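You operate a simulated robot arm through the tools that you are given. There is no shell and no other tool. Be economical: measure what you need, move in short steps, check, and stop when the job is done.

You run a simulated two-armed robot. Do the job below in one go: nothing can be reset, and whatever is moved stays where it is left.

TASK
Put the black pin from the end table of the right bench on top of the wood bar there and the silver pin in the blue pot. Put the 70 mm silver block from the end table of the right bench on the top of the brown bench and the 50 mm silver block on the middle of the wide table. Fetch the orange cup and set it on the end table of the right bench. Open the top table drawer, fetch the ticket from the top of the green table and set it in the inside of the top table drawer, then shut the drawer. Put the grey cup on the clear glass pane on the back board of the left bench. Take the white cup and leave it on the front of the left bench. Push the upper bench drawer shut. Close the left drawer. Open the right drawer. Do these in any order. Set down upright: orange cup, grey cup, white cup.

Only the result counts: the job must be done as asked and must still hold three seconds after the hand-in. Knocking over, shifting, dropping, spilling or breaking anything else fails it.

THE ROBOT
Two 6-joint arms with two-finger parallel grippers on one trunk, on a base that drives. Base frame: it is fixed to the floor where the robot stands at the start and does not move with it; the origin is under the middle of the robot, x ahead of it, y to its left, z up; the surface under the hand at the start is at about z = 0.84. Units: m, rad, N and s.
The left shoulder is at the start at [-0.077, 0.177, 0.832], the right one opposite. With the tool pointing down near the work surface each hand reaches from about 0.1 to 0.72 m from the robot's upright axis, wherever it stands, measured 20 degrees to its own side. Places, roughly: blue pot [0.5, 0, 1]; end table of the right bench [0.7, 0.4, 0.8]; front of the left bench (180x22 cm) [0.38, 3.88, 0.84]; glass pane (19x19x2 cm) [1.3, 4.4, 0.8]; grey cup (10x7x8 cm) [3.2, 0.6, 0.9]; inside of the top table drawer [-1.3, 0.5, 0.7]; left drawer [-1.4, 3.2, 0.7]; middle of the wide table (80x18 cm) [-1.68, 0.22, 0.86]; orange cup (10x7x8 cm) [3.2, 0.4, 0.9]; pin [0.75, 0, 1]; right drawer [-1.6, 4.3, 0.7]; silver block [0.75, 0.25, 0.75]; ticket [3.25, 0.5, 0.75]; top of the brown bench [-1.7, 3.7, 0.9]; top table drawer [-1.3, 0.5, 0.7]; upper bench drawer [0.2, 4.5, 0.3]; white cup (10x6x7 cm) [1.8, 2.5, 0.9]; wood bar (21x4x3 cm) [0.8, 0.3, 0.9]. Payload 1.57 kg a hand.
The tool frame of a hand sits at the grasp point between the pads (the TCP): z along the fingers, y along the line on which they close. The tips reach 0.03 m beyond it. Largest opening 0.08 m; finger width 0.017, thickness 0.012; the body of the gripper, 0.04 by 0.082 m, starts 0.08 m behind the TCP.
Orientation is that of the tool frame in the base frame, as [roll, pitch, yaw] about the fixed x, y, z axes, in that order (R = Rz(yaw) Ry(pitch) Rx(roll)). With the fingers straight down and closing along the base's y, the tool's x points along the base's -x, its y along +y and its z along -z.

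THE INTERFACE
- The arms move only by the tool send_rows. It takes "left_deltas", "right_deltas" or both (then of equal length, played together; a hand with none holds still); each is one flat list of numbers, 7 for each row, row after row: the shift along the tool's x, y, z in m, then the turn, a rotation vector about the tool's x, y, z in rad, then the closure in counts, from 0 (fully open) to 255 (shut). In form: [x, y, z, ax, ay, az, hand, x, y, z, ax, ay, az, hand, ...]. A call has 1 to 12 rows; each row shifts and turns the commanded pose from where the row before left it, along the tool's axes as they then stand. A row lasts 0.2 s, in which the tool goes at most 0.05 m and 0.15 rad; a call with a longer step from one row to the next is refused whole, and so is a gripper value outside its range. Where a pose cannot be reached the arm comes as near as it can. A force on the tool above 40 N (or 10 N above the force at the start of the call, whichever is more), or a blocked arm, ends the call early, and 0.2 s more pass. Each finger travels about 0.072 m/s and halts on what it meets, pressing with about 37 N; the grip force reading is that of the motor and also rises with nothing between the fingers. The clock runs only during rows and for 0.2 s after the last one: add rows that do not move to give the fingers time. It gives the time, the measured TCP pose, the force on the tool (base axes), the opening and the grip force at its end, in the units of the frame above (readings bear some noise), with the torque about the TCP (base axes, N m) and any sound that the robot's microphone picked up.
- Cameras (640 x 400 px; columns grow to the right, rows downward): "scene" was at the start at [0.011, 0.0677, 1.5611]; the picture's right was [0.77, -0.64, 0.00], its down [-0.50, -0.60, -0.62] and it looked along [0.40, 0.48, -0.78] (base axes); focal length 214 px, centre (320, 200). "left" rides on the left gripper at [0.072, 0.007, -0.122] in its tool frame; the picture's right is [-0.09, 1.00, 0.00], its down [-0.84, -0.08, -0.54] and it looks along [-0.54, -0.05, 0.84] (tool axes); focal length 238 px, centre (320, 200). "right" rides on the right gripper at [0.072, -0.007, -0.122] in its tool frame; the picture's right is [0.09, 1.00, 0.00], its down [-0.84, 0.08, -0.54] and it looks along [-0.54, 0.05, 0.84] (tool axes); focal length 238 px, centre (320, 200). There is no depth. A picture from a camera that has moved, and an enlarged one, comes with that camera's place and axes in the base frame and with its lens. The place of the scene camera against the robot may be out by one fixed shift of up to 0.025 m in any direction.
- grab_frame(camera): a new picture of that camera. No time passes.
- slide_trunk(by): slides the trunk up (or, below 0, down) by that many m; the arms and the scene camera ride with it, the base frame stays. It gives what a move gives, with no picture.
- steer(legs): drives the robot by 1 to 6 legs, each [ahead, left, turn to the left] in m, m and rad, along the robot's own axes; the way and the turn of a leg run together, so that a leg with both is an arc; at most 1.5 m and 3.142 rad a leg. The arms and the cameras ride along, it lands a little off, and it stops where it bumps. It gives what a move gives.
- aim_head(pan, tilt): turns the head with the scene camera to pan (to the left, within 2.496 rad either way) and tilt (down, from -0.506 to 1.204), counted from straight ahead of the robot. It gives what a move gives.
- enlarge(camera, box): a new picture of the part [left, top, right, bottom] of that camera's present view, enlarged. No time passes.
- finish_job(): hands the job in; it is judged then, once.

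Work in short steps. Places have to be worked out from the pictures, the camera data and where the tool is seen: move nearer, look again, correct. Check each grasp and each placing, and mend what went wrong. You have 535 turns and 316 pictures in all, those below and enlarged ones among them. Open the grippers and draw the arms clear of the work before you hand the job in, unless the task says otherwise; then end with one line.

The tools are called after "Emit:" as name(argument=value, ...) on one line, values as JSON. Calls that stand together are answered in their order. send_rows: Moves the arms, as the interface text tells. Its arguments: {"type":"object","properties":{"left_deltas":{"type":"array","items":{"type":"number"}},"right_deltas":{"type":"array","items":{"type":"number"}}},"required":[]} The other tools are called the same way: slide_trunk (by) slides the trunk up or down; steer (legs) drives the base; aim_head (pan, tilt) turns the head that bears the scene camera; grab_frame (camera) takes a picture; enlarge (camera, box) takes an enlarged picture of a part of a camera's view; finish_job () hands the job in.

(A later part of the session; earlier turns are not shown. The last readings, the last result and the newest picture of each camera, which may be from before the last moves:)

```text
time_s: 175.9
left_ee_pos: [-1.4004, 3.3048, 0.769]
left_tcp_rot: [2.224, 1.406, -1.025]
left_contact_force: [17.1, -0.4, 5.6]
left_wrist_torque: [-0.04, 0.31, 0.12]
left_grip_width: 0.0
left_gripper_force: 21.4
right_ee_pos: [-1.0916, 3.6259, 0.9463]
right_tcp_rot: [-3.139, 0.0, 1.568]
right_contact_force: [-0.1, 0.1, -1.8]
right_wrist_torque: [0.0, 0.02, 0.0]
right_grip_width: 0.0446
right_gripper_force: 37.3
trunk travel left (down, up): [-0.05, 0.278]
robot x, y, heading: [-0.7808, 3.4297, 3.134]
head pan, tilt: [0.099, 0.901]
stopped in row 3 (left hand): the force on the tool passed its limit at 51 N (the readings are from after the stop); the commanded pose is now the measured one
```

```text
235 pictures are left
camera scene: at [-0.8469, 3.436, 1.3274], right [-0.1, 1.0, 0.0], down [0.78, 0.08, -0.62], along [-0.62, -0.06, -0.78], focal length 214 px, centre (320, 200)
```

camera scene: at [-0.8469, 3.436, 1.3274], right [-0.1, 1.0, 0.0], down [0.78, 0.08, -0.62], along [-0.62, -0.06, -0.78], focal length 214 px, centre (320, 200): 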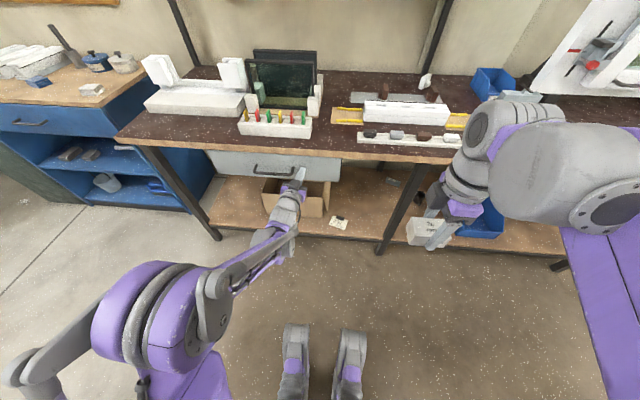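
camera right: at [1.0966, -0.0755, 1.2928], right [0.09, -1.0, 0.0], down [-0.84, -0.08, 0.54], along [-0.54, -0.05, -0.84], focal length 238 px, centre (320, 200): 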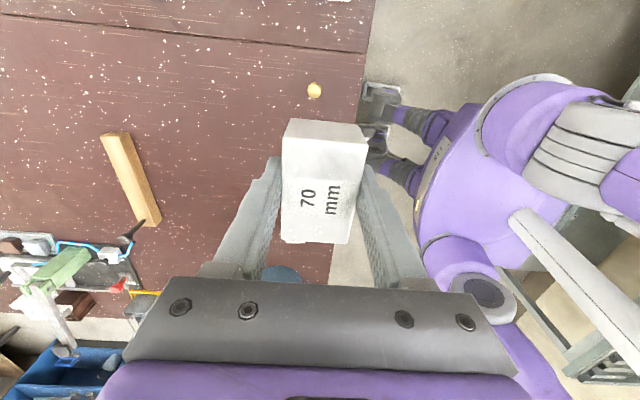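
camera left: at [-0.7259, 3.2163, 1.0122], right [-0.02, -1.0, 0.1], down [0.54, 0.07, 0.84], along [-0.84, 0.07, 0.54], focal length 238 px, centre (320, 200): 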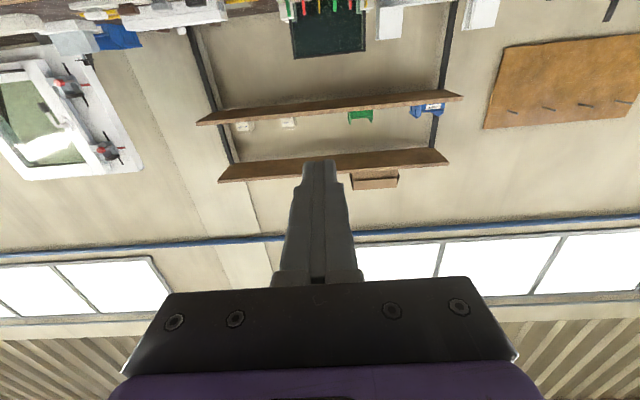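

The drawer is at its end stop. I retract the left hand, raise the trunk, and sidestep so the right hand faces the free spot near [-1.48,3.42].

Emit:
send_rows(left_deltas=[0, 0, -0.03, 0, 0, 0, 255, 0, 0, -0.04, 0, 0, 0, 255, 0, 0, -0.04, 0, 0, 0, 255, 0, 0, -0.04, 0, 0, 0, 255, 0, 0, -0.03, 0, 0, 0, 255])

Emit:
slide_trunk(by=0.225)

Emit:
steer(legs=[[-0.05, 0.17, 0]])

Emit:
grab_frame(camera="scene")

```text
time_s: 177.1
left_ee_pos: [-1.2241, 3.2869, 0.7854]
left_tcp_rot: [2.237, 1.408, -1.009]
left_contact_force: [-0.4, -0.6, 0.2]
left_wrist_torque: [0.0, -0.02, -0.02]
left_grip_width: 0.0001
left_gripper_force: 21.8
right_ee_pos: [-1.0937, 3.6265, 0.9454]
right_tcp_rot: [-3.141, -0.001, 1.567]
right_contact_force: [-0.1, -0.6, -2.4]
right_wrist_torque: [0.02, 0.0, 0.02]
right_grip_width: 0.0446
right_gripper_force: 37.4
trunk travel left (down, up): [-0.05, 0.278]
robot x, y, heading: [-0.7789, 3.4378, 3.139]
head pan, tilt: [0.099, 0.901]
```

```text
time_s: 179.5
left_ee_pos: [-1.2248, 3.2878, 1.0107]
left_tcp_rot: [2.241, 1.406, -1.008]
left_contact_force: [0.2, -0.7, 0.8]
left_wrist_torque: [0.0, 0.02, 0.0]
left_grip_width: 0.0
left_gripper_force: 21.2
right_ee_pos: [-1.0945, 3.6248, 1.1703]
right_tcp_rot: [-3.141, 0.0, 1.568]
right_contact_force: [-0.2, 0.2, -1.8]
right_wrist_torque: [0.0, -0.01, 0.03]
right_grip_width: 0.0449
right_gripper_force: 37.1
trunk travel left (down, up): [-0.275, 0.053]
robot x, y, heading: [-0.7763, 3.4336, 3.144]
head pan, tilt: [0.099, 0.901]
```

```text
time_s: 181.6
left_ee_pos: [-1.1756, 3.1181, 1.0105]
left_tcp_rot: [2.239, 1.407, -1.007]
left_contact_force: [0.7, 0.0, -1.6]
left_wrist_torque: [0.02, -0.01, 0.03]
left_grip_width: 0.0
left_gripper_force: 21.0
right_ee_pos: [-1.0461, 3.4569, 1.1712]
right_tcp_rot: [3.141, -0.001, 1.569]
right_contact_force: [-0.4, 0.0, -1.2]
right_wrist_torque: [-0.01, -0.02, -0.02]
right_grip_width: 0.0444
right_gripper_force: 37.3
trunk travel left (down, up): [-0.275, 0.053]
robot x, y, heading: [-0.7324, 3.2635, 3.14]
head pan, tilt: [0.099, 0.901]
```

```text
234 pictures are left
camera scene: at [-0.7609, 3.2668, 1.5612], right [-0.1, 1.0, 0.0], down [0.78, 0.08, -0.62], along [-0.62, -0.06, -0.78], focal length 214 px, centre (320, 200)
```

scene: 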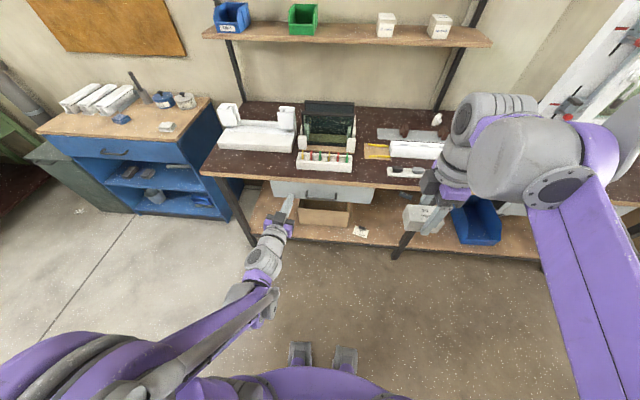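

The free spot is around [-1.505,3.435]. I raise the left hand a bit and drive 0.25 m ahead.

Emit:
send_rows(left_deltas=[-0.04, 0, 0, 0, 0, 0, 255, -0.04, 0, 0, 0, 0, 0, 255, -0.04, 0, 0, 0, 0, 0, 255])

Emit:
steer(legs=[[0.25, 0, 0]])

Emit:
grab_frame(camera="right")

```text
time_s: 182.4
left_ee_pos: [-1.185, 3.134, 1.1295]
left_tcp_rot: [2.219, 1.4, -1.034]
left_contact_force: [-0.5, 1.0, 0.6]
left_wrist_torque: [0.0, 0.0, 0.0]
left_grip_width: 0.0
left_gripper_force: 21.4
right_ee_pos: [-1.0464, 3.4575, 1.1723]
right_tcp_rot: [-3.141, -0.001, 1.57]
right_contact_force: [0.0, -0.9, -1.5]
right_wrist_torque: [-0.01, -0.04, 0.02]
right_grip_width: 0.0445
right_gripper_force: 37.4
trunk travel left (down, up): [-0.275, 0.053]
robot x, y, heading: [-0.7284, 3.2661, 3.142]
head pan, tilt: [0.099, 0.901]
```

```text
time_s: 184.2
left_ee_pos: [-1.4363, 3.1349, 1.1289]
left_tcp_rot: [2.221, 1.4, -1.032]
left_contact_force: [-0.6, 0.6, -1.1]
left_wrist_torque: [-0.03, 0.03, 0.01]
left_grip_width: 0.0
left_gripper_force: 21.1
right_ee_pos: [-1.296, 3.457, 1.171]
right_tcp_rot: [3.141, -0.001, 1.568]
right_contact_force: [-0.5, -0.5, -1.3]
right_wrist_torque: [0.02, -0.01, 0.03]
right_grip_width: 0.0449
right_gripper_force: 37.5
trunk travel left (down, up): [-0.275, 0.053]
robot x, y, heading: [-0.9806, 3.2631, 3.139]
head pan, tilt: [0.099, 0.901]
```

```text
233 pictures are left
camera right: at [-1.3018, 3.529, 1.2925], right [1.0, 0.09, 0.0], down [0.08, -0.84, 0.54], along [0.05, -0.54, -0.84], focal length 238 px, centre (320, 200)
```

right: 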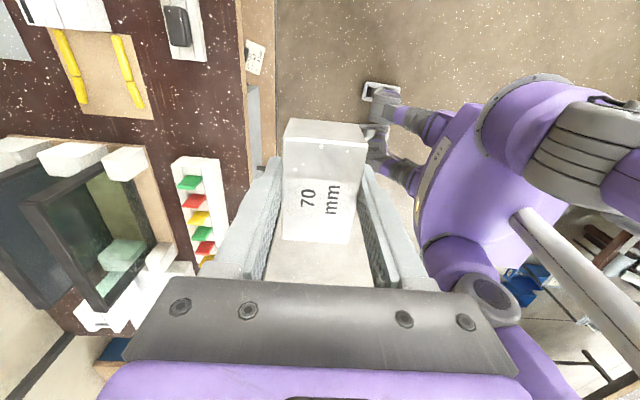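

The gap is 135 mm wide, centred at about [-1.487,3.427]. I move over it and descend to z≈0.99.

Emit:
send_rows(right_deltas=[-0.005, -0.03, 0, 0, 0, 0, 255, -0.005, -0.035, 0, 0, 0, 0, 255, -0.005, -0.035, 0, 0, 0, 0, 255, -0.005, -0.035, 0.01, 0, 0, 0, 255, -0.005, -0.03, 0.03, 0, 0, 0, 255, -0.005, -0.026, 0.035, 0, 0, 0, 255, 0, 0, 0.04, 0, 0, 0, 255, 0, 0, 0.04, 0, 0, 0, 255, 0, 0, 0.02, 0, 0, 0, 255])

Emit:
grab_frame(camera="right")

Emit:
grab_frame(camera="scene")

```text
time_s: 186.2
left_ee_pos: [-1.4366, 3.1349, 1.1283]
left_tcp_rot: [2.22, 1.401, -1.031]
left_contact_force: [0.4, 0.0, -0.2]
left_wrist_torque: [-0.02, 0.0, -0.01]
left_grip_width: 0.0003
left_gripper_force: 21.1
right_ee_pos: [-1.4866, 3.4291, 0.9943]
right_tcp_rot: [-3.141, -0.001, 1.569]
right_contact_force: [0.2, 0.7, -1.8]
right_wrist_torque: [-0.03, 0.0, 0.04]
right_grip_width: 0.0447
right_gripper_force: 37.2
trunk travel left (down, up): [-0.275, 0.053]
robot x, y, heading: [-0.9802, 3.2666, 3.139]
head pan, tilt: [0.099, 0.901]
```

```text
232 pictures are left
camera right: at [-1.4931, 3.5003, 1.1168], right [1.0, 0.09, 0.0], down [0.08, -0.84, 0.54], along [0.05, -0.54, -0.84], focal length 238 px, centre (320, 200)
```

right: 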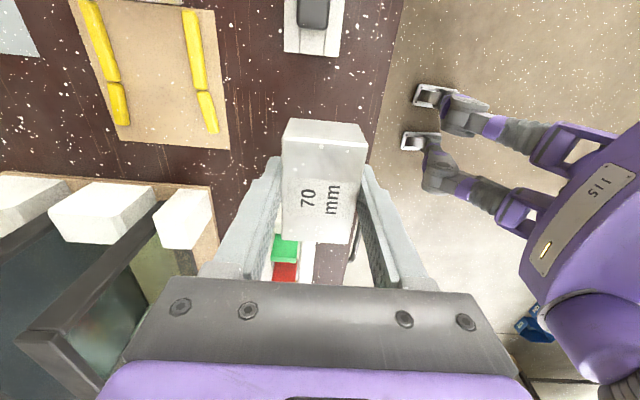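

```text
231 pictures are left
camera scene: at [-1.0107, 3.2674, 1.5612], right [-0.1, 1.0, 0.0], down [0.78, 0.08, -0.62], along [-0.62, -0.06, -0.78], focal length 214 px, centre (320, 200)
```

scene: 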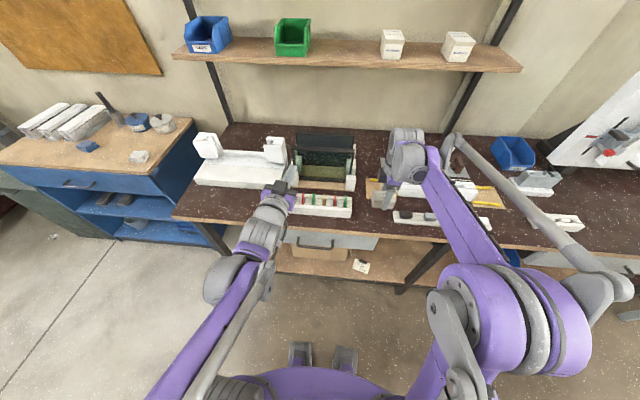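

Good alignment. I lower toward the bench top, watching force.

Emit:
send_rows(right_deltas=[0, 0, 0.025, 0, 0, 0, 255, 0, 0, 0.02, 0, 0, 0, 255, 0, 0, 0.006, 0, 0, 0, 255, 0, 0, 0.004, 0, 0, 0, 255, 0, 0, 0.004, 0, 0, 0, 255, 0, 0, 0.004, 0, 0, 0, 255, 0, 0, 0.004, 0, 0, 0, 255, 0, 0, 0.004, 0, 0, 0, 255])

Emit:
grab_frame(camera="right")

```text
time_s: 188.0
left_ee_pos: [-1.4364, 3.1345, 1.1282]
left_tcp_rot: [2.221, 1.402, -1.034]
left_contact_force: [-0.2, -0.4, -0.4]
left_wrist_torque: [0.04, -0.03, 0.0]
left_grip_width: 0.0001
left_gripper_force: 21.3
right_ee_pos: [-1.4871, 3.4287, 0.9248]
right_tcp_rot: [-3.142, -0.001, 1.569]
right_contact_force: [-0.1, -0.7, -2.5]
right_wrist_torque: [-0.01, 0.01, -0.01]
right_grip_width: 0.0446
right_gripper_force: 37.1
trunk travel left (down, up): [-0.275, 0.053]
robot x, y, heading: [-0.9771, 3.2649, 3.139]
head pan, tilt: [0.099, 0.901]
```

```text
230 pictures are left
camera right: at [-1.4928, 3.4998, 1.0463], right [1.0, 0.09, 0.0], down [0.08, -0.84, 0.54], along [0.05, -0.54, -0.84], focal length 238 px, centre (320, 200)
```

right: 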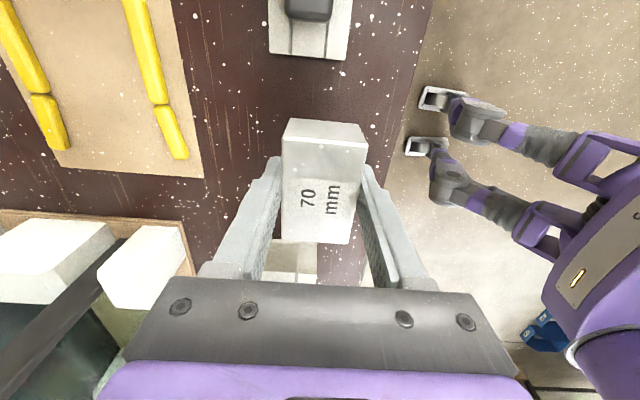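

Still above the surface; I continue in small steps.

Emit:
send_rows(right_deltas=[0, 0, 0.003, 0, 0, 0, 255, 0, 0, 0.003, 0, 0, 0, 255, 0, 0, 0.003, 0, 0, 0, 255, 0, 0, 0.003, 0, 0, 0, 255, 0, 0, 0.003, 0, 0, 0, 255, 0, 0, 0.003, 0, 0, 0, 255, 0, 0, 0.003, 0, 0, 0, 255, 0, 0, 0.003, 0, 0, 0, 255])

```text
time_s: 189.8
left_ee_pos: [-1.4351, 3.1343, 1.1286]
left_tcp_rot: [2.22, 1.403, -1.032]
left_contact_force: [-0.8, -0.2, -0.3]
left_wrist_torque: [-0.02, 0.02, 0.0]
left_grip_width: 0.0002
left_gripper_force: 20.6
right_ee_pos: [-1.4863, 3.4287, 0.9005]
right_tcp_rot: [3.141, -0.002, 1.57]
right_contact_force: [-0.5, -0.1, -2.0]
right_wrist_torque: [-0.02, 0.0, 0.01]
right_grip_width: 0.0445
right_gripper_force: 37.3
trunk travel left (down, up): [-0.275, 0.053]
robot x, y, heading: [-0.9787, 3.2629, 3.14]
head pan, tilt: [0.099, 0.901]
```

Emit:
send_rows(right_deltas=[0, 0, 0.003, 0, 0, 0, 255, 0, 0, 0.003, 0, 0, 0, 255, 0, 0, 0.003, 0, 0, 0, 255, 0, 0, 0.003, 0, 0, 0, 255, 0, 0, 0.003, 0, 0, 0, 255, 0, 0, 0.003, 0, 0, 0, 255, 0, 0, 0.003, 0, 0, 0, 255])

Emit:
grab_frame(camera="right")

```text
time_s: 191.0
left_ee_pos: [-1.4341, 3.1344, 1.13]
left_tcp_rot: [2.212, 1.403, -1.037]
left_contact_force: [0.5, -0.1, -0.2]
left_wrist_torque: [0.01, 0.02, -0.02]
left_grip_width: 0.0
left_gripper_force: 21.8
right_ee_pos: [-1.4851, 3.4282, 0.891]
right_tcp_rot: [-3.141, -0.003, 1.569]
right_contact_force: [0.5, -1.4, 22.8]
right_wrist_torque: [-0.05, -0.45, -0.03]
right_grip_width: 0.0448
right_gripper_force: 36.8
trunk travel left (down, up): [-0.275, 0.053]
robot x, y, heading: [-0.9778, 3.2628, 3.139]
head pan, tilt: [0.099, 0.901]
stopped in row 5 (right hand): the force on the tool passed its limit at 46 N (the readings are from after the stop); the commanded pose is now the measured one
```

```text
229 pictures are left
camera right: at [-1.4922, 3.4995, 1.0114], right [1.0, 0.09, 0.0], down [0.08, -0.84, 0.54], along [0.05, -0.54, -0.84], focal length 238 px, centre (320, 200)
```

right: 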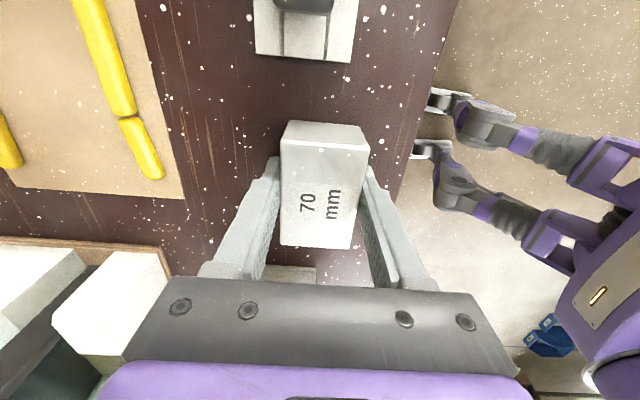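

Seated (bench top ≈0.856). I release and rise.

Emit:
send_rows(right_deltas=[0, 0, -0.001, 0, 0, 0, 255, 0, 0, 0, 0, 0, 0, 60, 0, 0, 0, 0, 0, 0, 60, 0, 0, -0.02, 0, 0, 0, 60, 0, 0, -0.035, 0, 0, 0, 40, 0, 0, -0.04, 0, 0, 0, 0, 0, 0, -0.04, 0, 0, 0, 0, 0, 0, -0.04, 0, 0, 0, 0, 0, 0.03, -0.035, 0, 0, 0, 0, 0, 0.04, -0.02, 0, 0, 0, 0, 0, 0.04, -0.02, 0, 0, 0, 0, 0, 0.04, 0, 0, 0, 0, 0])

Emit:
grab_frame(camera="scene")

```text
time_s: 193.6
left_ee_pos: [-1.4335, 3.1352, 1.1286]
left_tcp_rot: [2.214, 1.402, -1.038]
left_contact_force: [-0.2, -0.9, 0.0]
left_wrist_torque: [-0.02, -0.03, 0.01]
left_grip_width: 0.0
left_gripper_force: 21.1
right_ee_pos: [-1.335, 3.427, 1.1397]
right_tcp_rot: [-3.14, -0.002, 1.57]
right_contact_force: [-0.9, -0.4, -0.5]
right_wrist_torque: [-0.04, 0.03, -0.03]
right_grip_width: 0.0801
right_gripper_force: 0.1
trunk travel left (down, up): [-0.275, 0.053]
robot x, y, heading: [-0.98, 3.2641, 3.139]
head pan, tilt: [0.099, 0.901]
```

```text
228 pictures are left
camera scene: at [-1.0086, 3.2674, 1.5612], right [-0.1, 1.0, 0.0], down [0.78, 0.08, -0.62], along [-0.62, -0.06, -0.78], focal length 214 px, centre (320, 200)
```

scene: 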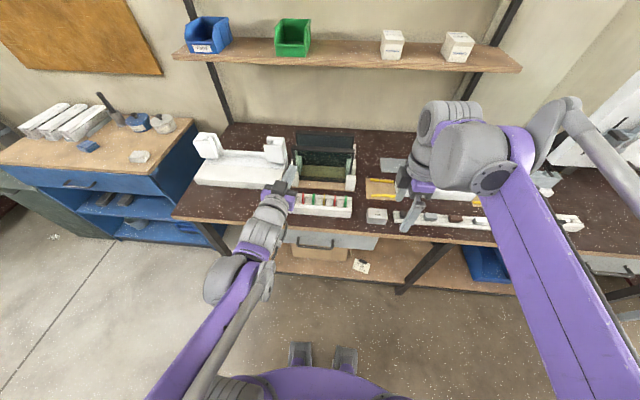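

The 70 mm block stands on the brown bench. Next the right drawer: I back off and sidestep to y≈4.2 to look at it.

Emit:
steer(legs=[[-0.4, 0, 0], [0, -0.95, 0]])

Emit:
aim_head(pan=0.0, tilt=0.8)

Emit:
grab_frame(camera="scene")

```text
time_s: 204.4
left_ee_pos: [-1.0349, 4.0858, 1.1285]
left_tcp_rot: [2.219, 1.402, -1.027]
left_contact_force: [-0.6, 0.0, -0.6]
left_wrist_torque: [-0.01, -0.02, -0.04]
left_grip_width: 0.0
left_gripper_force: 21.4
right_ee_pos: [-0.9378, 4.3789, 1.1393]
right_tcp_rot: [-3.141, -0.002, 1.575]
right_contact_force: [-0.1, -0.2, -0.3]
right_wrist_torque: [0.0, 0.0, 0.0]
right_grip_width: 0.0801
right_gripper_force: 0.0
trunk travel left (down, up): [-0.275, 0.053]
robot x, y, heading: [-0.5808, 4.2171, -3.137]
head pan, tilt: [0.099, 0.901]
```

```text
time_s: 205.1
left_ee_pos: [-1.0352, 4.0854, 1.1296]
left_tcp_rot: [2.22, 1.402, -1.029]
left_contact_force: [0.0, 0.8, 0.0]
left_wrist_torque: [0.02, -0.04, -0.02]
left_grip_width: 0.0
left_gripper_force: 21.5
right_ee_pos: [-0.9377, 4.3786, 1.1393]
right_tcp_rot: [-3.14, -0.002, 1.572]
right_contact_force: [-0.5, -1.3, 0.1]
right_wrist_torque: [0.0, 0.03, -0.07]
right_grip_width: 0.0799
right_gripper_force: 0.0
trunk travel left (down, up): [-0.275, 0.053]
robot x, y, heading: [-0.5783, 4.2187, -3.139]
head pan, tilt: [0.0, 0.799]
```

```text
227 pictures are left
camera scene: at [-0.6159, 4.2271, 1.5691], right [0.0, 1.0, 0.0], down [0.72, 0.0, -0.7], along [-0.7, 0.0, -0.72], focal length 214 px, centre (320, 200)
```

scene: 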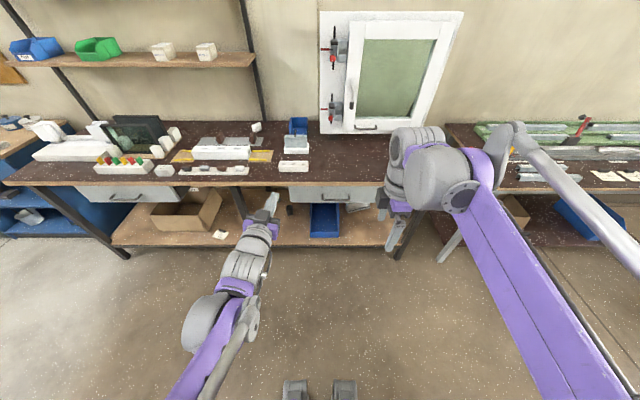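

Emit:
enlarge(camera="scene", box=[270, 160, 400, 240])

```text
4.92 times, centred on (335, 200) of scene
camera zoom: at [-0.6159, 4.2271, 1.5691], right [0.0, 1.0, 0.0], down [0.72, 0.0, -0.7], along [-0.7, 0.0, -0.72], focal length 1056 px, centre (246, 200)
```

zoom: 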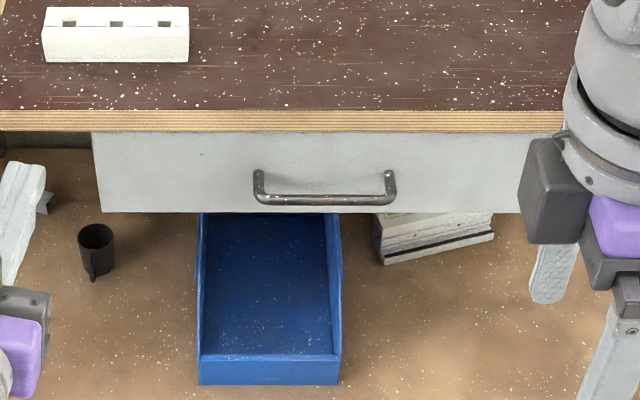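

The right drawer's handle is a horizontal bar at about [-1.42,4.313,0.75]. I roll the left hand 90° so the fingers close vertically, shift right so the left arm faces it, and lower the trunk.

Emit:
send_rows(left_deltas=[0, 0, 0, 0, 0, 0.143, 0, 0, 0, 0, 0, 0, 0.143, 0, 0, 0, 0, 0, 0, 0.143, 0, 0, 0, 0, 0, 0, 0.143, 0, 0, 0, 0, 0, 0, 0.143, 0, 0, 0, 0, 0, 0, 0.143, 0, 0, 0, 0, 0, 0, 0.143, 0, 0, 0, 0, 0, 0, 0.143, 0, 0, 0, 0, 0, 0, 0.143, 0, 0, 0, 0, 0, 0, 0.143, 0, 0, 0, 0, 0, 0, 0.143, 0])

Emit:
steer(legs=[[0.1, -0.22, 0]])

Emit:
slide_trunk(by=-0.26)

Emit:
grab_frame(camera="left")

Emit:
grab_frame(camera="scene")

```text
time_s: 207.5
left_ee_pos: [-1.0362, 4.0629, 1.1259]
left_tcp_rot: [1.718, -0.04, -1.626]
left_contact_force: [0.4, -0.7, -0.1]
left_wrist_torque: [0.03, 0.01, 0.02]
left_grip_width: 0.0799
left_gripper_force: 0.0
left hand out of reach, approached as far as the arm can: row 4, 6, 7, 8, 10, 11
right_ee_pos: [-0.9371, 4.3787, 1.139]
right_tcp_rot: [-3.141, -0.002, 1.573]
right_contact_force: [0.0, -0.2, 0.6]
right_wrist_torque: [0.01, 0.05, -0.01]
right_grip_width: 0.0801
right_gripper_force: 0.1
trunk travel left (down, up): [-0.275, 0.053]
robot x, y, heading: [-0.5821, 4.217, -3.141]
head pan, tilt: [0.0, 0.799]
```

```text
time_s: 210.0
left_ee_pos: [-1.1358, 4.2851, 1.1256]
left_tcp_rot: [1.716, -0.044, -1.627]
left_contact_force: [0.2, 0.2, -0.3]
left_wrist_torque: [-0.01, -0.01, -0.01]
left_grip_width: 0.0802
left_gripper_force: 0.0
right_ee_pos: [-1.037, 4.6018, 1.1392]
right_tcp_rot: [3.141, -0.001, 1.571]
right_contact_force: [-0.2, 0.1, 0.1]
right_wrist_torque: [-0.02, 0.0, 0.05]
right_grip_width: 0.0801
right_gripper_force: 0.0
trunk travel left (down, up): [-0.275, 0.053]
robot x, y, heading: [-0.681, 4.4385, -3.138]
head pan, tilt: [0.0, 0.799]
```

```text
time_s: 212.7
left_ee_pos: [-1.1447, 4.2843, 0.8123]
left_tcp_rot: [1.818, -0.038, -1.629]
left_contact_force: [0.3, -0.2, -0.9]
left_wrist_torque: [-0.03, 0.01, 0.02]
left_grip_width: 0.0798
left_gripper_force: 0.1
right_ee_pos: [-1.0369, 4.5996, 0.8808]
right_tcp_rot: [3.14, -0.001, 1.571]
right_contact_force: [0.6, -0.3, 0.1]
right_wrist_torque: [0.0, 0.01, 0.01]
right_grip_width: 0.0801
right_gripper_force: 0.1
trunk travel left (down, up): [-0.015, 0.313]
robot x, y, heading: [-0.6827, 4.4351, -3.137]
head pan, tilt: [0.0, 0.799]
```

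```text
225 pictures are left
camera left: at [-1.0308, 4.2069, 0.8527], right [-0.23, 0.14, 0.96], down [0.59, 0.81, 0.02], along [-0.77, 0.57, -0.27], focal length 238 px, centre (320, 200)
```

left: 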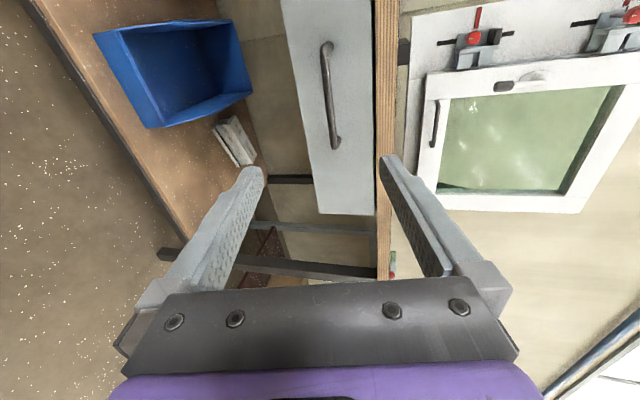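

```text
224 pictures are left
camera scene: at [-0.7645, 4.4483, 1.3019], right [0.0, 1.0, 0.0], down [0.72, 0.0, -0.7], along [-0.7, 0.0, -0.72], focal length 214 px, centre (320, 200)
```

scene: 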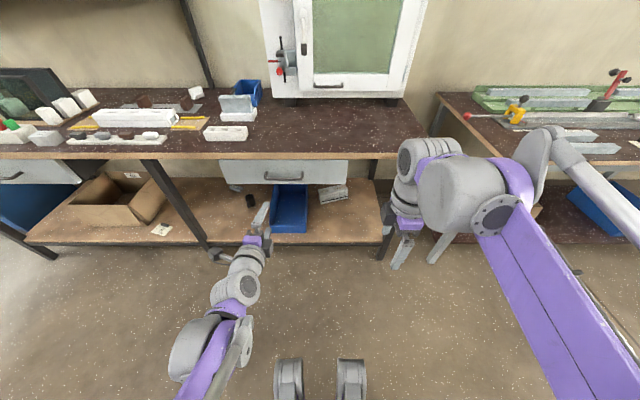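

The handle is at about [-1.43,4.295,0.76]. I level the hand and extend ~10 cm toward it, then look again.

Emit:
send_rows(left_deltas=[0, -0.005, 0.025, -0.12, 0, 0, 0, 0, -0.01, 0.025, -0.12, 0, 0, 0, 0, -0.015, 0.025, 0, 0, 0, 0, 0, -0.015, 0.025, 0, 0, 0, 0])

Emit:
grab_frame(camera="left")

```text
time_s: 213.7
left_ee_pos: [-1.2419, 4.2879, 0.7577]
left_tcp_rot: [1.576, -0.039, -1.628]
left_contact_force: [-0.1, -1.7, 0.2]
left_wrist_torque: [-0.06, -0.01, -0.03]
left_grip_width: 0.0799
left_gripper_force: 0.1
right_ee_pos: [-1.0365, 4.5995, 0.8798]
right_tcp_rot: [3.141, 0.0, 1.571]
right_contact_force: [-0.5, -1.3, -0.2]
right_wrist_torque: [0.0, 0.01, 0.0]
right_grip_width: 0.0799
right_gripper_force: 0.1
trunk travel left (down, up): [-0.015, 0.313]
robot x, y, heading: [-0.6833, 4.4361, -3.139]
head pan, tilt: [0.0, 0.799]
```

```text
223 pictures are left
camera left: at [-1.1224, 4.2089, 0.7689], right [0.0, 0.13, 0.99], down [0.59, 0.8, -0.11], along [-0.81, 0.58, -0.07], focal length 238 px, centre (320, 200)
```

left: 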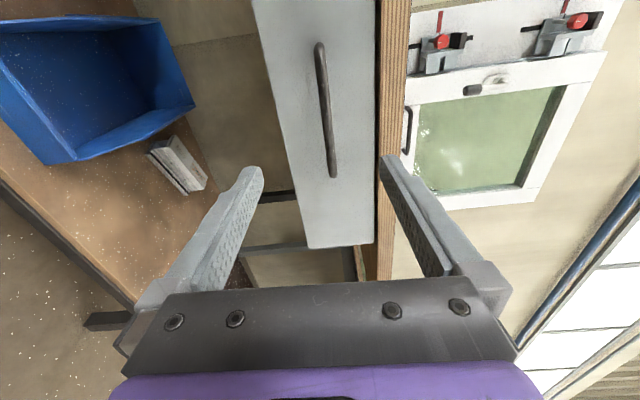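

The handle bar comes out at [-1.412,4.30,0.768]. I raise 10 mm and advance until the tips straddle the bar.

Emit:
send_rows(left_deltas=[0, 0.01, 0.04, 0, 0, 0, 0, 0, 0, 0.04, 0, 0, 0, 0, 0, 0, 0.04, 0, 0, 0, 0, 0, 0, 0.015, 0, 0, 0, 0])

Emit:
grab_frame(camera="left")

```text
time_s: 214.7
left_ee_pos: [-1.3788, 4.2965, 0.7683]
left_tcp_rot: [1.574, -0.039, -1.629]
left_contact_force: [0.5, -0.6, -0.2]
left_wrist_torque: [-0.02, 0.0, -0.01]
left_grip_width: 0.08
left_gripper_force: 0.1
right_ee_pos: [-1.0364, 4.5996, 0.8794]
right_tcp_rot: [3.141, -0.002, 1.571]
right_contact_force: [0.2, -1.0, -0.5]
right_wrist_torque: [0.04, -0.01, 0.03]
right_grip_width: 0.08
right_gripper_force: 0.0
trunk travel left (down, up): [-0.015, 0.313]
robot x, y, heading: [-0.6785, 4.4401, -3.147]
head pan, tilt: [0.0, 0.799]
```

```text
222 pictures are left
camera left: at [-1.2576, 4.2171, 0.7797], right [0.0, 0.13, 0.99], down [0.59, 0.8, -0.11], along [-0.81, 0.58, -0.08], focal length 238 px, centre (320, 200)
```

left: 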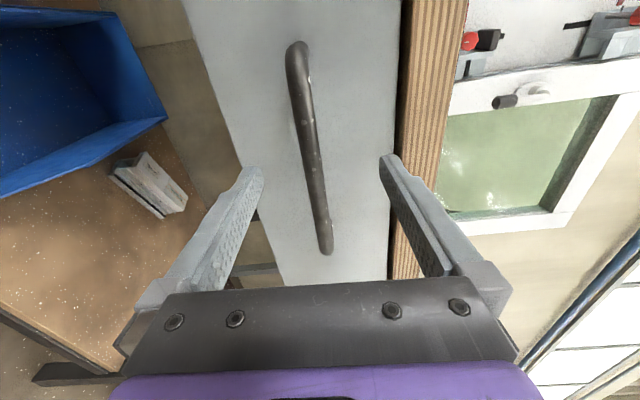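

The bar is between the fingers; I advance 18 mm more, lower 5 mm and close.

Emit:
send_rows(left_deltas=[0, -0.005, 0.01, 0, 0, 0, 0, 0, 0, 0.008, 0, 0, 0, 0, 0, 0, 0, 0, 0, 0, 150, 0, 0, 0, 0, 0, 0, 255, 0, 0, 0, 0, 0, 0, 255, 0, 0, 0, 0, 0, 0, 255, 0, 0, 0, 0, 0, 0, 255])

Emit:
grab_frame(camera="left")

```text
time_s: 216.3
left_ee_pos: [-1.3932, 4.2982, 0.7647]
left_tcp_rot: [1.572, -0.038, -1.628]
left_contact_force: [-4.1, -0.7, 24.6]
left_wrist_torque: [0.57, -0.02, -0.15]
left_grip_width: 0.0123
left_gripper_force: 30.0
right_ee_pos: [-1.0355, 4.5999, 0.8796]
right_tcp_rot: [-3.141, -0.002, 1.571]
right_contact_force: [0.2, -1.2, -0.1]
right_wrist_torque: [0.0, 0.01, 0.02]
right_grip_width: 0.08
right_gripper_force: 0.0
trunk travel left (down, up): [-0.015, 0.313]
robot x, y, heading: [-0.6824, 4.4372, -3.139]
head pan, tilt: [0.0, 0.799]
```

```text
221 pictures are left
camera left: at [-1.2739, 4.2179, 0.7757], right [0.01, 0.13, 0.99], down [0.59, 0.8, -0.11], along [-0.81, 0.58, -0.07], focal length 238 px, centre (320, 200)
```

left: 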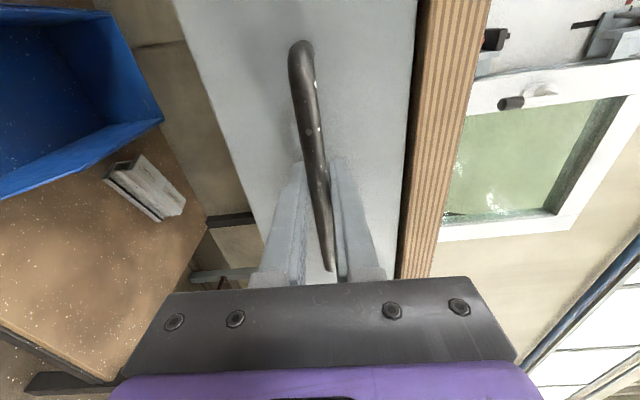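

Gripped the 12 mm bar. I relieve the vertical load and pull back in steps.

Emit:
send_rows(left_deltas=[0, 0.004, 0, 0, 0, 0, 255, 0, 0, -0.01, 0, 0, 0, 255, 0, 0, -0.015, 0, 0, 0, 255, 0, 0, -0.02, 0, 0, 0, 255, 0, 0, -0.02, 0, 0, 0, 255])

Emit:
grab_frame(camera="left")

```text
time_s: 217.5
left_ee_pos: [-1.3296, 4.2968, 0.7641]
left_tcp_rot: [1.581, -0.039, -1.63]
left_contact_force: [0.3, 21.9, -23.5]
left_wrist_torque: [0.56, 0.03, -0.02]
left_grip_width: 0.0123
left_gripper_force: 29.0
right_ee_pos: [-1.038, 4.6005, 0.8798]
right_tcp_rot: [3.14, 0.0, 1.571]
right_contact_force: [0.4, 0.2, 0.0]
right_wrist_torque: [0.02, 0.0, 0.01]
right_grip_width: 0.0801
right_gripper_force: 0.1
trunk travel left (down, up): [-0.015, 0.313]
robot x, y, heading: [-0.6788, 4.4394, 3.14]
head pan, tilt: [0.0, 0.799]
```

```text
220 pictures are left
camera left: at [-1.211, 4.2173, 0.777], right [0.0, 0.13, 0.99], down [0.59, 0.8, -0.1], along [-0.81, 0.59, -0.08], focal length 238 px, centre (320, 200)
```

left: 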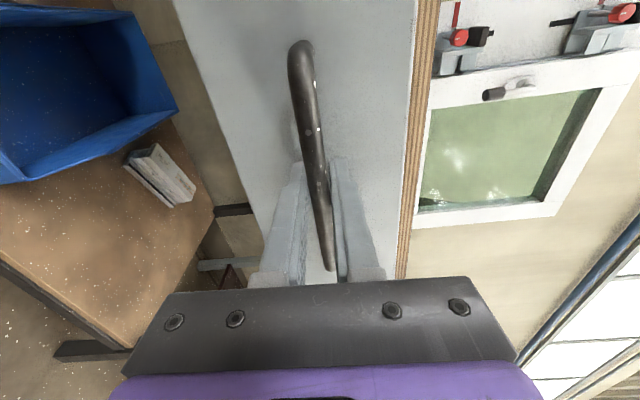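

The drawer follows. I trim the side loads and keep pulling.

Emit:
send_rows(left_deltas=[-0.003, -0.002, -0.01, 0, 0, 0, 255, -0.001, 0, -0.02, 0, 0, 0, 255, -0.001, 0, -0.02, 0, 0, 0, 255, -0.001, 0, -0.02, 0, 0, 0, 255, -0.001, 0, -0.02, 0, 0, 0, 255])

Emit:
send_rows(left_deltas=[-0.001, 0, -0.015, 0, 0, 0, 255, -0.001, 0, -0.015, 0, 0, 0, 255, -0.001, 0, -0.015, 0, 0, 0, 255, -0.001, 0, -0.01, 0, 0, 0, 255])

Emit:
grab_frame(camera="scene")

```text
time_s: 218.7
left_ee_pos: [-1.2374, 4.2965, 0.7663]
left_tcp_rot: [1.577, -0.039, -1.628]
left_contact_force: [1.0, 21.1, -9.2]
left_wrist_torque: [0.54, -0.03, 0.01]
left_grip_width: 0.0122
left_gripper_force: 29.5
right_ee_pos: [-1.0369, 4.6003, 0.8783]
right_tcp_rot: [-3.142, 0.0, 1.571]
right_contact_force: [0.5, 1.1, -0.6]
right_wrist_torque: [-0.02, 0.0, -0.01]
right_grip_width: 0.0799
right_gripper_force: 0.0
trunk travel left (down, up): [-0.015, 0.313]
robot x, y, heading: [-0.6812, 4.4395, -3.142]
head pan, tilt: [0.0, 0.799]
```

```text
time_s: 219.7
left_ee_pos: [-1.1841, 4.2961, 0.7646]
left_tcp_rot: [1.577, -0.038, -1.629]
left_contact_force: [0.3, 17.4, -15.0]
left_wrist_torque: [0.54, 0.04, 0.12]
left_grip_width: 0.0123
left_gripper_force: 29.6
right_ee_pos: [-1.0372, 4.6002, 0.8787]
right_tcp_rot: [-3.141, -0.001, 1.572]
right_contact_force: [-0.1, -0.3, -0.2]
right_wrist_torque: [-0.02, 0.05, 0.0]
right_grip_width: 0.0798
right_gripper_force: 0.1
trunk travel left (down, up): [-0.015, 0.313]
robot x, y, heading: [-0.6766, 4.4398, -3.136]
head pan, tilt: [0.0, 0.799]
```

```text
219 pictures are left
camera scene: at [-0.7655, 4.4496, 1.3017], right [0.0, 1.0, 0.0], down [0.72, 0.0, -0.7], along [-0.7, 0.0, -0.72], focal length 214 px, centre (320, 200)
```

scene: 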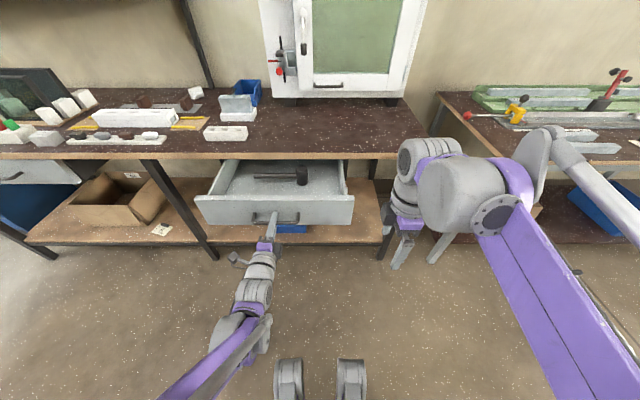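

Open by 0.21 m. I pull about 8 cm more to be safe, stopping if it meets its end stop.

Emit:
send_rows(left_deltas=[-0.001, -0.001, -0.015, 0, 0, 0, 255, -0.001, 0, -0.015, 0, 0, 0, 255, -0.001, 0, -0.015, 0, 0, 0, 255, -0.001, 0, -0.015, 0, 0, 0, 255, -0.001, 0, -0.015, 0, 0, 0, 255])

Emit:
grab_frame(camera="scene")

```text
time_s: 220.9
left_ee_pos: [-1.1078, 4.2965, 0.7652]
left_tcp_rot: [1.573, -0.039, -1.628]
left_contact_force: [0.9, 2.8, 6.1]
left_wrist_torque: [0.47, -0.09, 0.47]
left_grip_width: 0.0123
left_gripper_force: 29.7
right_ee_pos: [-1.0364, 4.6013, 0.8795]
right_tcp_rot: [3.141, -0.002, 1.573]
right_contact_force: [-0.2, 0.7, 0.1]
right_wrist_torque: [-0.02, 0.01, 0.0]
right_grip_width: 0.0799
right_gripper_force: 0.1
trunk travel left (down, up): [-0.015, 0.313]
robot x, y, heading: [-0.6771, 4.4381, -3.139]
head pan, tilt: [0.0, 0.799]
```

```text
218 pictures are left
camera scene: at [-0.7639, 4.4485, 1.3019], right [0.0, 1.0, 0.0], down [0.72, 0.0, -0.7], along [-0.7, 0.0, -0.72], focal length 214 px, centre (320, 200)
```

scene: 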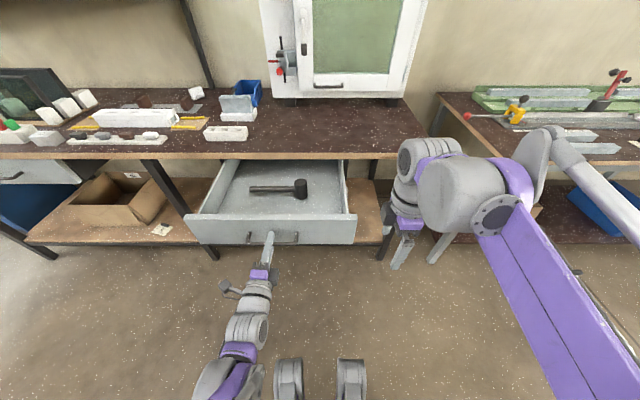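

The drawer is open 0.28 m. I release, back off, raise the trunk and look behind for the left bench.

Emit:
send_rows(left_deltas=[0, 0, 0, 0, 0, 0, 100, 0, 0, 0, 0, 0, 0, 0, 0, 0, 0, 0, 0, 0, 0, 0, 0, 0, 0, 0, 0, 0])

Emit:
steer(legs=[[-0.2, 0, 0]])

Emit:
slide_trunk(by=0.26)

Emit:
aim_head(pan=2.4, tilt=0.6)

Emit:
grab_frame(camera="scene")

Emit:
aim_head(pan=-2.4, tilt=0.6)

Emit:
grab_frame(camera="scene")

```text
time_s: 221.9
left_ee_pos: [-1.1076, 4.296, 0.7657]
left_tcp_rot: [1.576, -0.039, -1.629]
left_contact_force: [0.2, 0.7, -0.2]
left_wrist_torque: [0.01, -0.01, 0.01]
left_grip_width: 0.0803
left_gripper_force: 0.0
right_ee_pos: [-1.0377, 4.6001, 0.879]
right_tcp_rot: [3.141, -0.001, 1.571]
right_contact_force: [0.0, -0.2, 0.2]
right_wrist_torque: [0.01, -0.02, -0.02]
right_grip_width: 0.0799
right_gripper_force: 0.0
trunk travel left (down, up): [-0.015, 0.313]
robot x, y, heading: [-0.6817, 4.4376, -3.141]
head pan, tilt: [0.0, 0.799]
```

```text
time_s: 223.5
left_ee_pos: [-0.9094, 4.2973, 0.7653]
left_tcp_rot: [1.576, -0.039, -1.629]
left_contact_force: [0.3, -0.9, -0.1]
left_wrist_torque: [-0.01, 0.01, 0.03]
left_grip_width: 0.0799
left_gripper_force: 0.1
right_ee_pos: [-0.8376, 4.5999, 0.879]
right_tcp_rot: [-3.142, -0.003, 1.57]
right_contact_force: [-0.3, -0.3, 0.3]
right_wrist_torque: [0.01, -0.02, -0.02]
right_grip_width: 0.0801
right_gripper_force: 0.0
trunk travel left (down, up): [-0.015, 0.313]
robot x, y, heading: [-0.482, 4.4362, -3.136]
head pan, tilt: [0.0, 0.799]
```

```text
time_s: 226.2
left_ee_pos: [-0.9109, 4.2963, 1.0239]
left_tcp_rot: [1.576, -0.038, -1.631]
left_contact_force: [-0.2, -0.6, -0.8]
left_wrist_torque: [0.03, 0.03, 0.0]
left_grip_width: 0.0802
left_gripper_force: 0.1
right_ee_pos: [-0.8376, 4.6002, 1.1388]
right_tcp_rot: [3.141, -0.003, 1.57]
right_contact_force: [-0.6, 0.3, 0.5]
right_wrist_torque: [0.0, 0.02, -0.02]
right_grip_width: 0.08
right_gripper_force: 0.1
trunk travel left (down, up): [-0.275, 0.053]
robot x, y, heading: [-0.4836, 4.44, -3.143]
head pan, tilt: [0.0, 0.799]
```

```text
time_s: 228.3
left_ee_pos: [-0.9109, 4.2981, 1.025]
left_tcp_rot: [1.575, -0.038, -1.629]
left_contact_force: [-0.4, 0.0, 0.5]
left_wrist_torque: [0.01, 0.02, 0.02]
left_grip_width: 0.0799
left_gripper_force: 0.1
right_ee_pos: [-0.838, 4.6004, 1.1399]
right_tcp_rot: [-3.142, -0.002, 1.572]
right_contact_force: [-0.4, 0.4, 0.6]
right_wrist_torque: [-0.01, -0.03, 0.01]
right_grip_width: 0.0799
right_gripper_force: 0.1
trunk travel left (down, up): [-0.275, 0.053]
robot x, y, heading: [-0.4788, 4.4381, -3.144]
head pan, tilt: [2.4, 0.6]
```

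```text
217 pictures are left
camera scene: at [-0.3716, 4.3887, 1.586], right [-0.68, -0.74, 0.0], down [-0.42, 0.38, -0.83], along [0.61, -0.56, -0.56], focal length 214 px, centre (320, 200)
```

scene: 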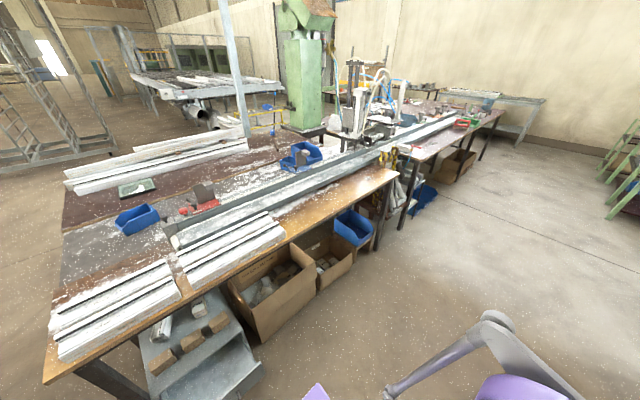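

```text
time_s: 232.2
left_ee_pos: [-0.91, 4.2968, 1.0255]
left_tcp_rot: [1.578, -0.037, -1.627]
left_contact_force: [0.0, -1.2, -0.3]
left_wrist_torque: [0.0, -0.02, 0.0]
left_grip_width: 0.0802
left_gripper_force: 0.0
right_ee_pos: [-0.8387, 4.6009, 1.1388]
right_tcp_rot: [-3.14, -0.002, 1.571]
right_contact_force: [0.0, 0.3, -0.4]
right_wrist_torque: [0.02, 0.01, 0.0]
right_grip_width: 0.0801
right_gripper_force: 0.1
trunk travel left (down, up): [-0.275, 0.053]
robot x, y, heading: [-0.4811, 4.4401, -3.141]
head pan, tilt: [-2.4, 0.6]
```

```text
216 pictures are left
camera scene: at [-0.3716, 4.5082, 1.586], right [0.68, -0.74, 0.0], down [-0.42, -0.38, -0.83], along [0.61, 0.56, -0.56], focal length 214 px, centre (320, 200)
```

scene: 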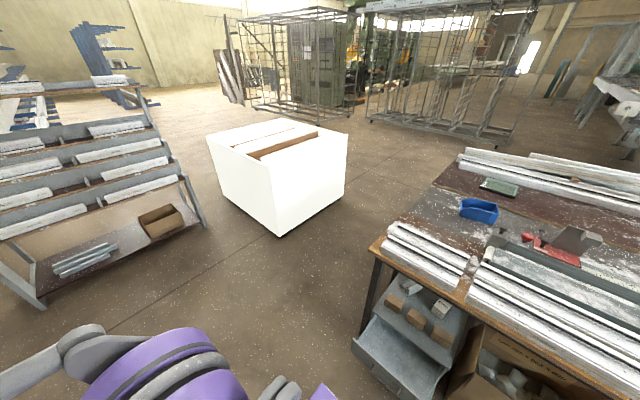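

The left bench is behind me; under it a grey unit with two open drawers near y≈4.5. I turn around to face it and look.

Emit:
steer(legs=[[0.05, 0, 0], [0, 0, 3.14]])

Emit:
aim_head(pan=0.0, tilt=0.85)

Emit:
grab_frame(camera="scene")

```text
time_s: 240.4
left_ee_pos: [-0.1029, 4.5801, 1.0246]
left_tcp_rot: [1.575, -0.038, 1.512]
left_contact_force: [-0.2, -0.3, -0.9]
left_wrist_torque: [-0.03, 0.0, 0.01]
left_grip_width: 0.08
left_gripper_force: 0.1
right_ee_pos: [-0.1756, 4.2767, 1.1399]
right_tcp_rot: [3.141, -0.002, -1.573]
right_contact_force: [0.2, 0.8, 0.7]
right_wrist_torque: [0.01, -0.02, 0.02]
right_grip_width: 0.0799
right_gripper_force: 0.1
trunk travel left (down, up): [-0.275, 0.053]
robot x, y, heading: [-0.533, 4.4393, -0.004]
head pan, tilt: [-2.4, 0.6]
```

```text
time_s: 242.6
left_ee_pos: [-0.1037, 4.5806, 1.0243]
left_tcp_rot: [1.575, -0.041, 1.511]
left_contact_force: [-0.6, -0.5, -1.0]
left_wrist_torque: [-0.02, 0.01, 0.0]
left_grip_width: 0.08
left_gripper_force: 0.2
right_ee_pos: [-0.1761, 4.2761, 1.1397]
right_tcp_rot: [3.14, -0.001, -1.572]
right_contact_force: [0.3, 0.3, -0.3]
right_wrist_torque: [-0.01, 0.01, -0.02]
right_grip_width: 0.08
right_gripper_force: 0.0
trunk travel left (down, up): [-0.275, 0.053]
robot x, y, heading: [-0.5338, 4.4404, -0.003]
head pan, tilt: [0.0, 0.85]
```

```text
215 pictures are left
camera scene: at [-0.4908, 4.4484, 1.5651], right [0.0, -1.0, 0.0], down [-0.75, 0.0, -0.66], along [0.66, 0.0, -0.75], focal length 214 px, centre (320, 200)
```

scene: 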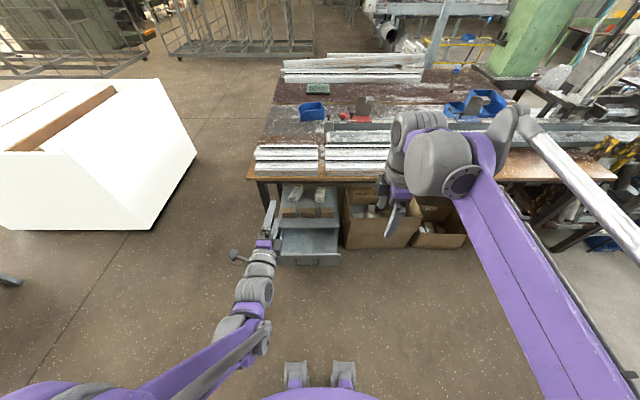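

Emit:
enlarge(camera="scene", box=[240, 140, 370, 280])

Emit:
enlarge(camera="scene", box=[240, 40, 400, 140])

```text
2.86 times, centred on (305, 210) of scene
camera zoom: at [-0.4908, 4.4484, 1.5651], right [0.0, -1.0, 0.0], down [-0.75, 0.0, -0.66], along [0.66, 0.0, -0.75], focal length 613 px, centre (363, 171)
```

zoom: 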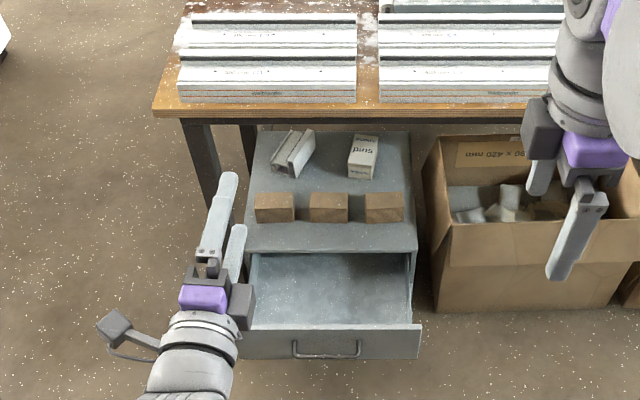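

```text
4.00 times, centred on (320, 90) of scene
camera zoom: at [-0.4908, 4.4484, 1.5651], right [0.0, -1.0, 0.0], down [-0.75, 0.0, -0.66], along [0.66, 0.0, -0.75], focal length 858 px, centre (320, 640)
```

zoom: 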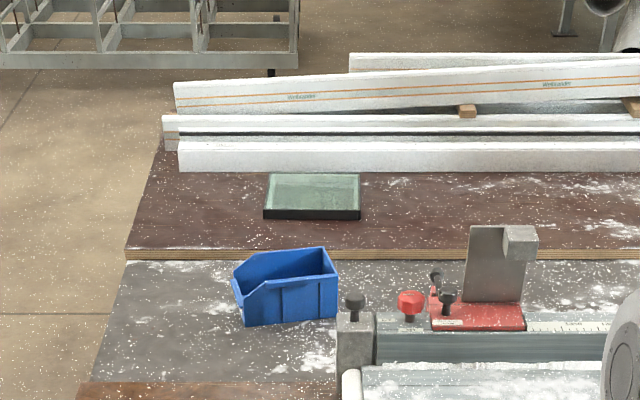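

The open drawer with its handle is at about x≈0.1, y≈4.52, z≈0.3, its cabinet front at x≈0.26. I close the left fingers, lower the trunk, and tilt the hand 45° downward to push it.

Emit:
slide_trunk(by=-0.27)

Emit:
send_rows(left_deltas=[0, 0, 0, 0.131, 0, 0, 255, 0, 0, 0, 0.131, 0, 0, 255, 0, 0, 0, 0.131, 0, 0, 255, 0, 0, 0, 0.131, 0, 0, 255, 0, 0, 0, 0.131, 0, 0, 255, 0, 0, 0, 0.131, 0, 0, 255])

Emit:
grab_frame(camera="scene")

```text
time_s: 245.4
left_ee_pos: [-0.1022, 4.5799, 0.7539]
left_tcp_rot: [1.577, -0.039, 1.511]
left_contact_force: [-0.4, 0.2, -0.5]
left_wrist_torque: [-0.01, 0.0, 0.01]
left_grip_width: 0.08
left_gripper_force: 0.1
right_ee_pos: [-0.176, 4.2774, 0.8701]
right_tcp_rot: [3.142, -0.001, -1.573]
right_contact_force: [-0.1, 0.1, -0.9]
right_wrist_torque: [-0.01, 0.0, -0.01]
right_grip_width: 0.0802
right_gripper_force: 0.1
trunk travel left (down, up): [-0.005, 0.323]
robot x, y, heading: [-0.536, 4.4371, -0.004]
head pan, tilt: [0.0, 0.85]
```

```text
time_s: 246.8
left_ee_pos: [-0.1026, 4.5685, 0.7519]
left_tcp_rot: [2.274, -0.025, 1.462]
left_contact_force: [-0.5, 0.2, 0.1]
left_wrist_torque: [0.03, 0.01, -0.03]
left_grip_width: 0.0002
left_gripper_force: 20.8
left hand out of reach, approached as far as the arm can: row 2, 3
right_ee_pos: [-0.1749, 4.2768, 0.8695]
right_tcp_rot: [3.141, -0.003, -1.574]
right_contact_force: [-0.6, -0.3, 0.6]
right_wrist_torque: [0.02, -0.04, 0.01]
right_grip_width: 0.08
right_gripper_force: 0.0
trunk travel left (down, up): [-0.005, 0.323]
robot x, y, heading: [-0.5316, 4.44, -0.002]
head pan, tilt: [0.0, 0.85]
```

```text
212 pictures are left
camera scene: at [-0.4404, 4.4483, 1.2905], right [0.0, -1.0, 0.0], down [-0.75, 0.0, -0.66], along [0.66, 0.0, -0.75], focal length 214 px, centre (320, 200)
```

scene: 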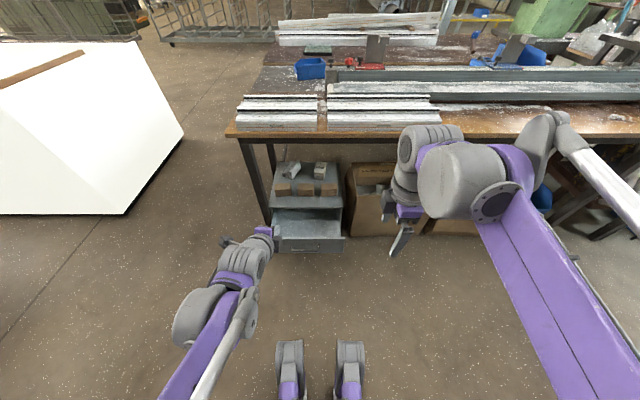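

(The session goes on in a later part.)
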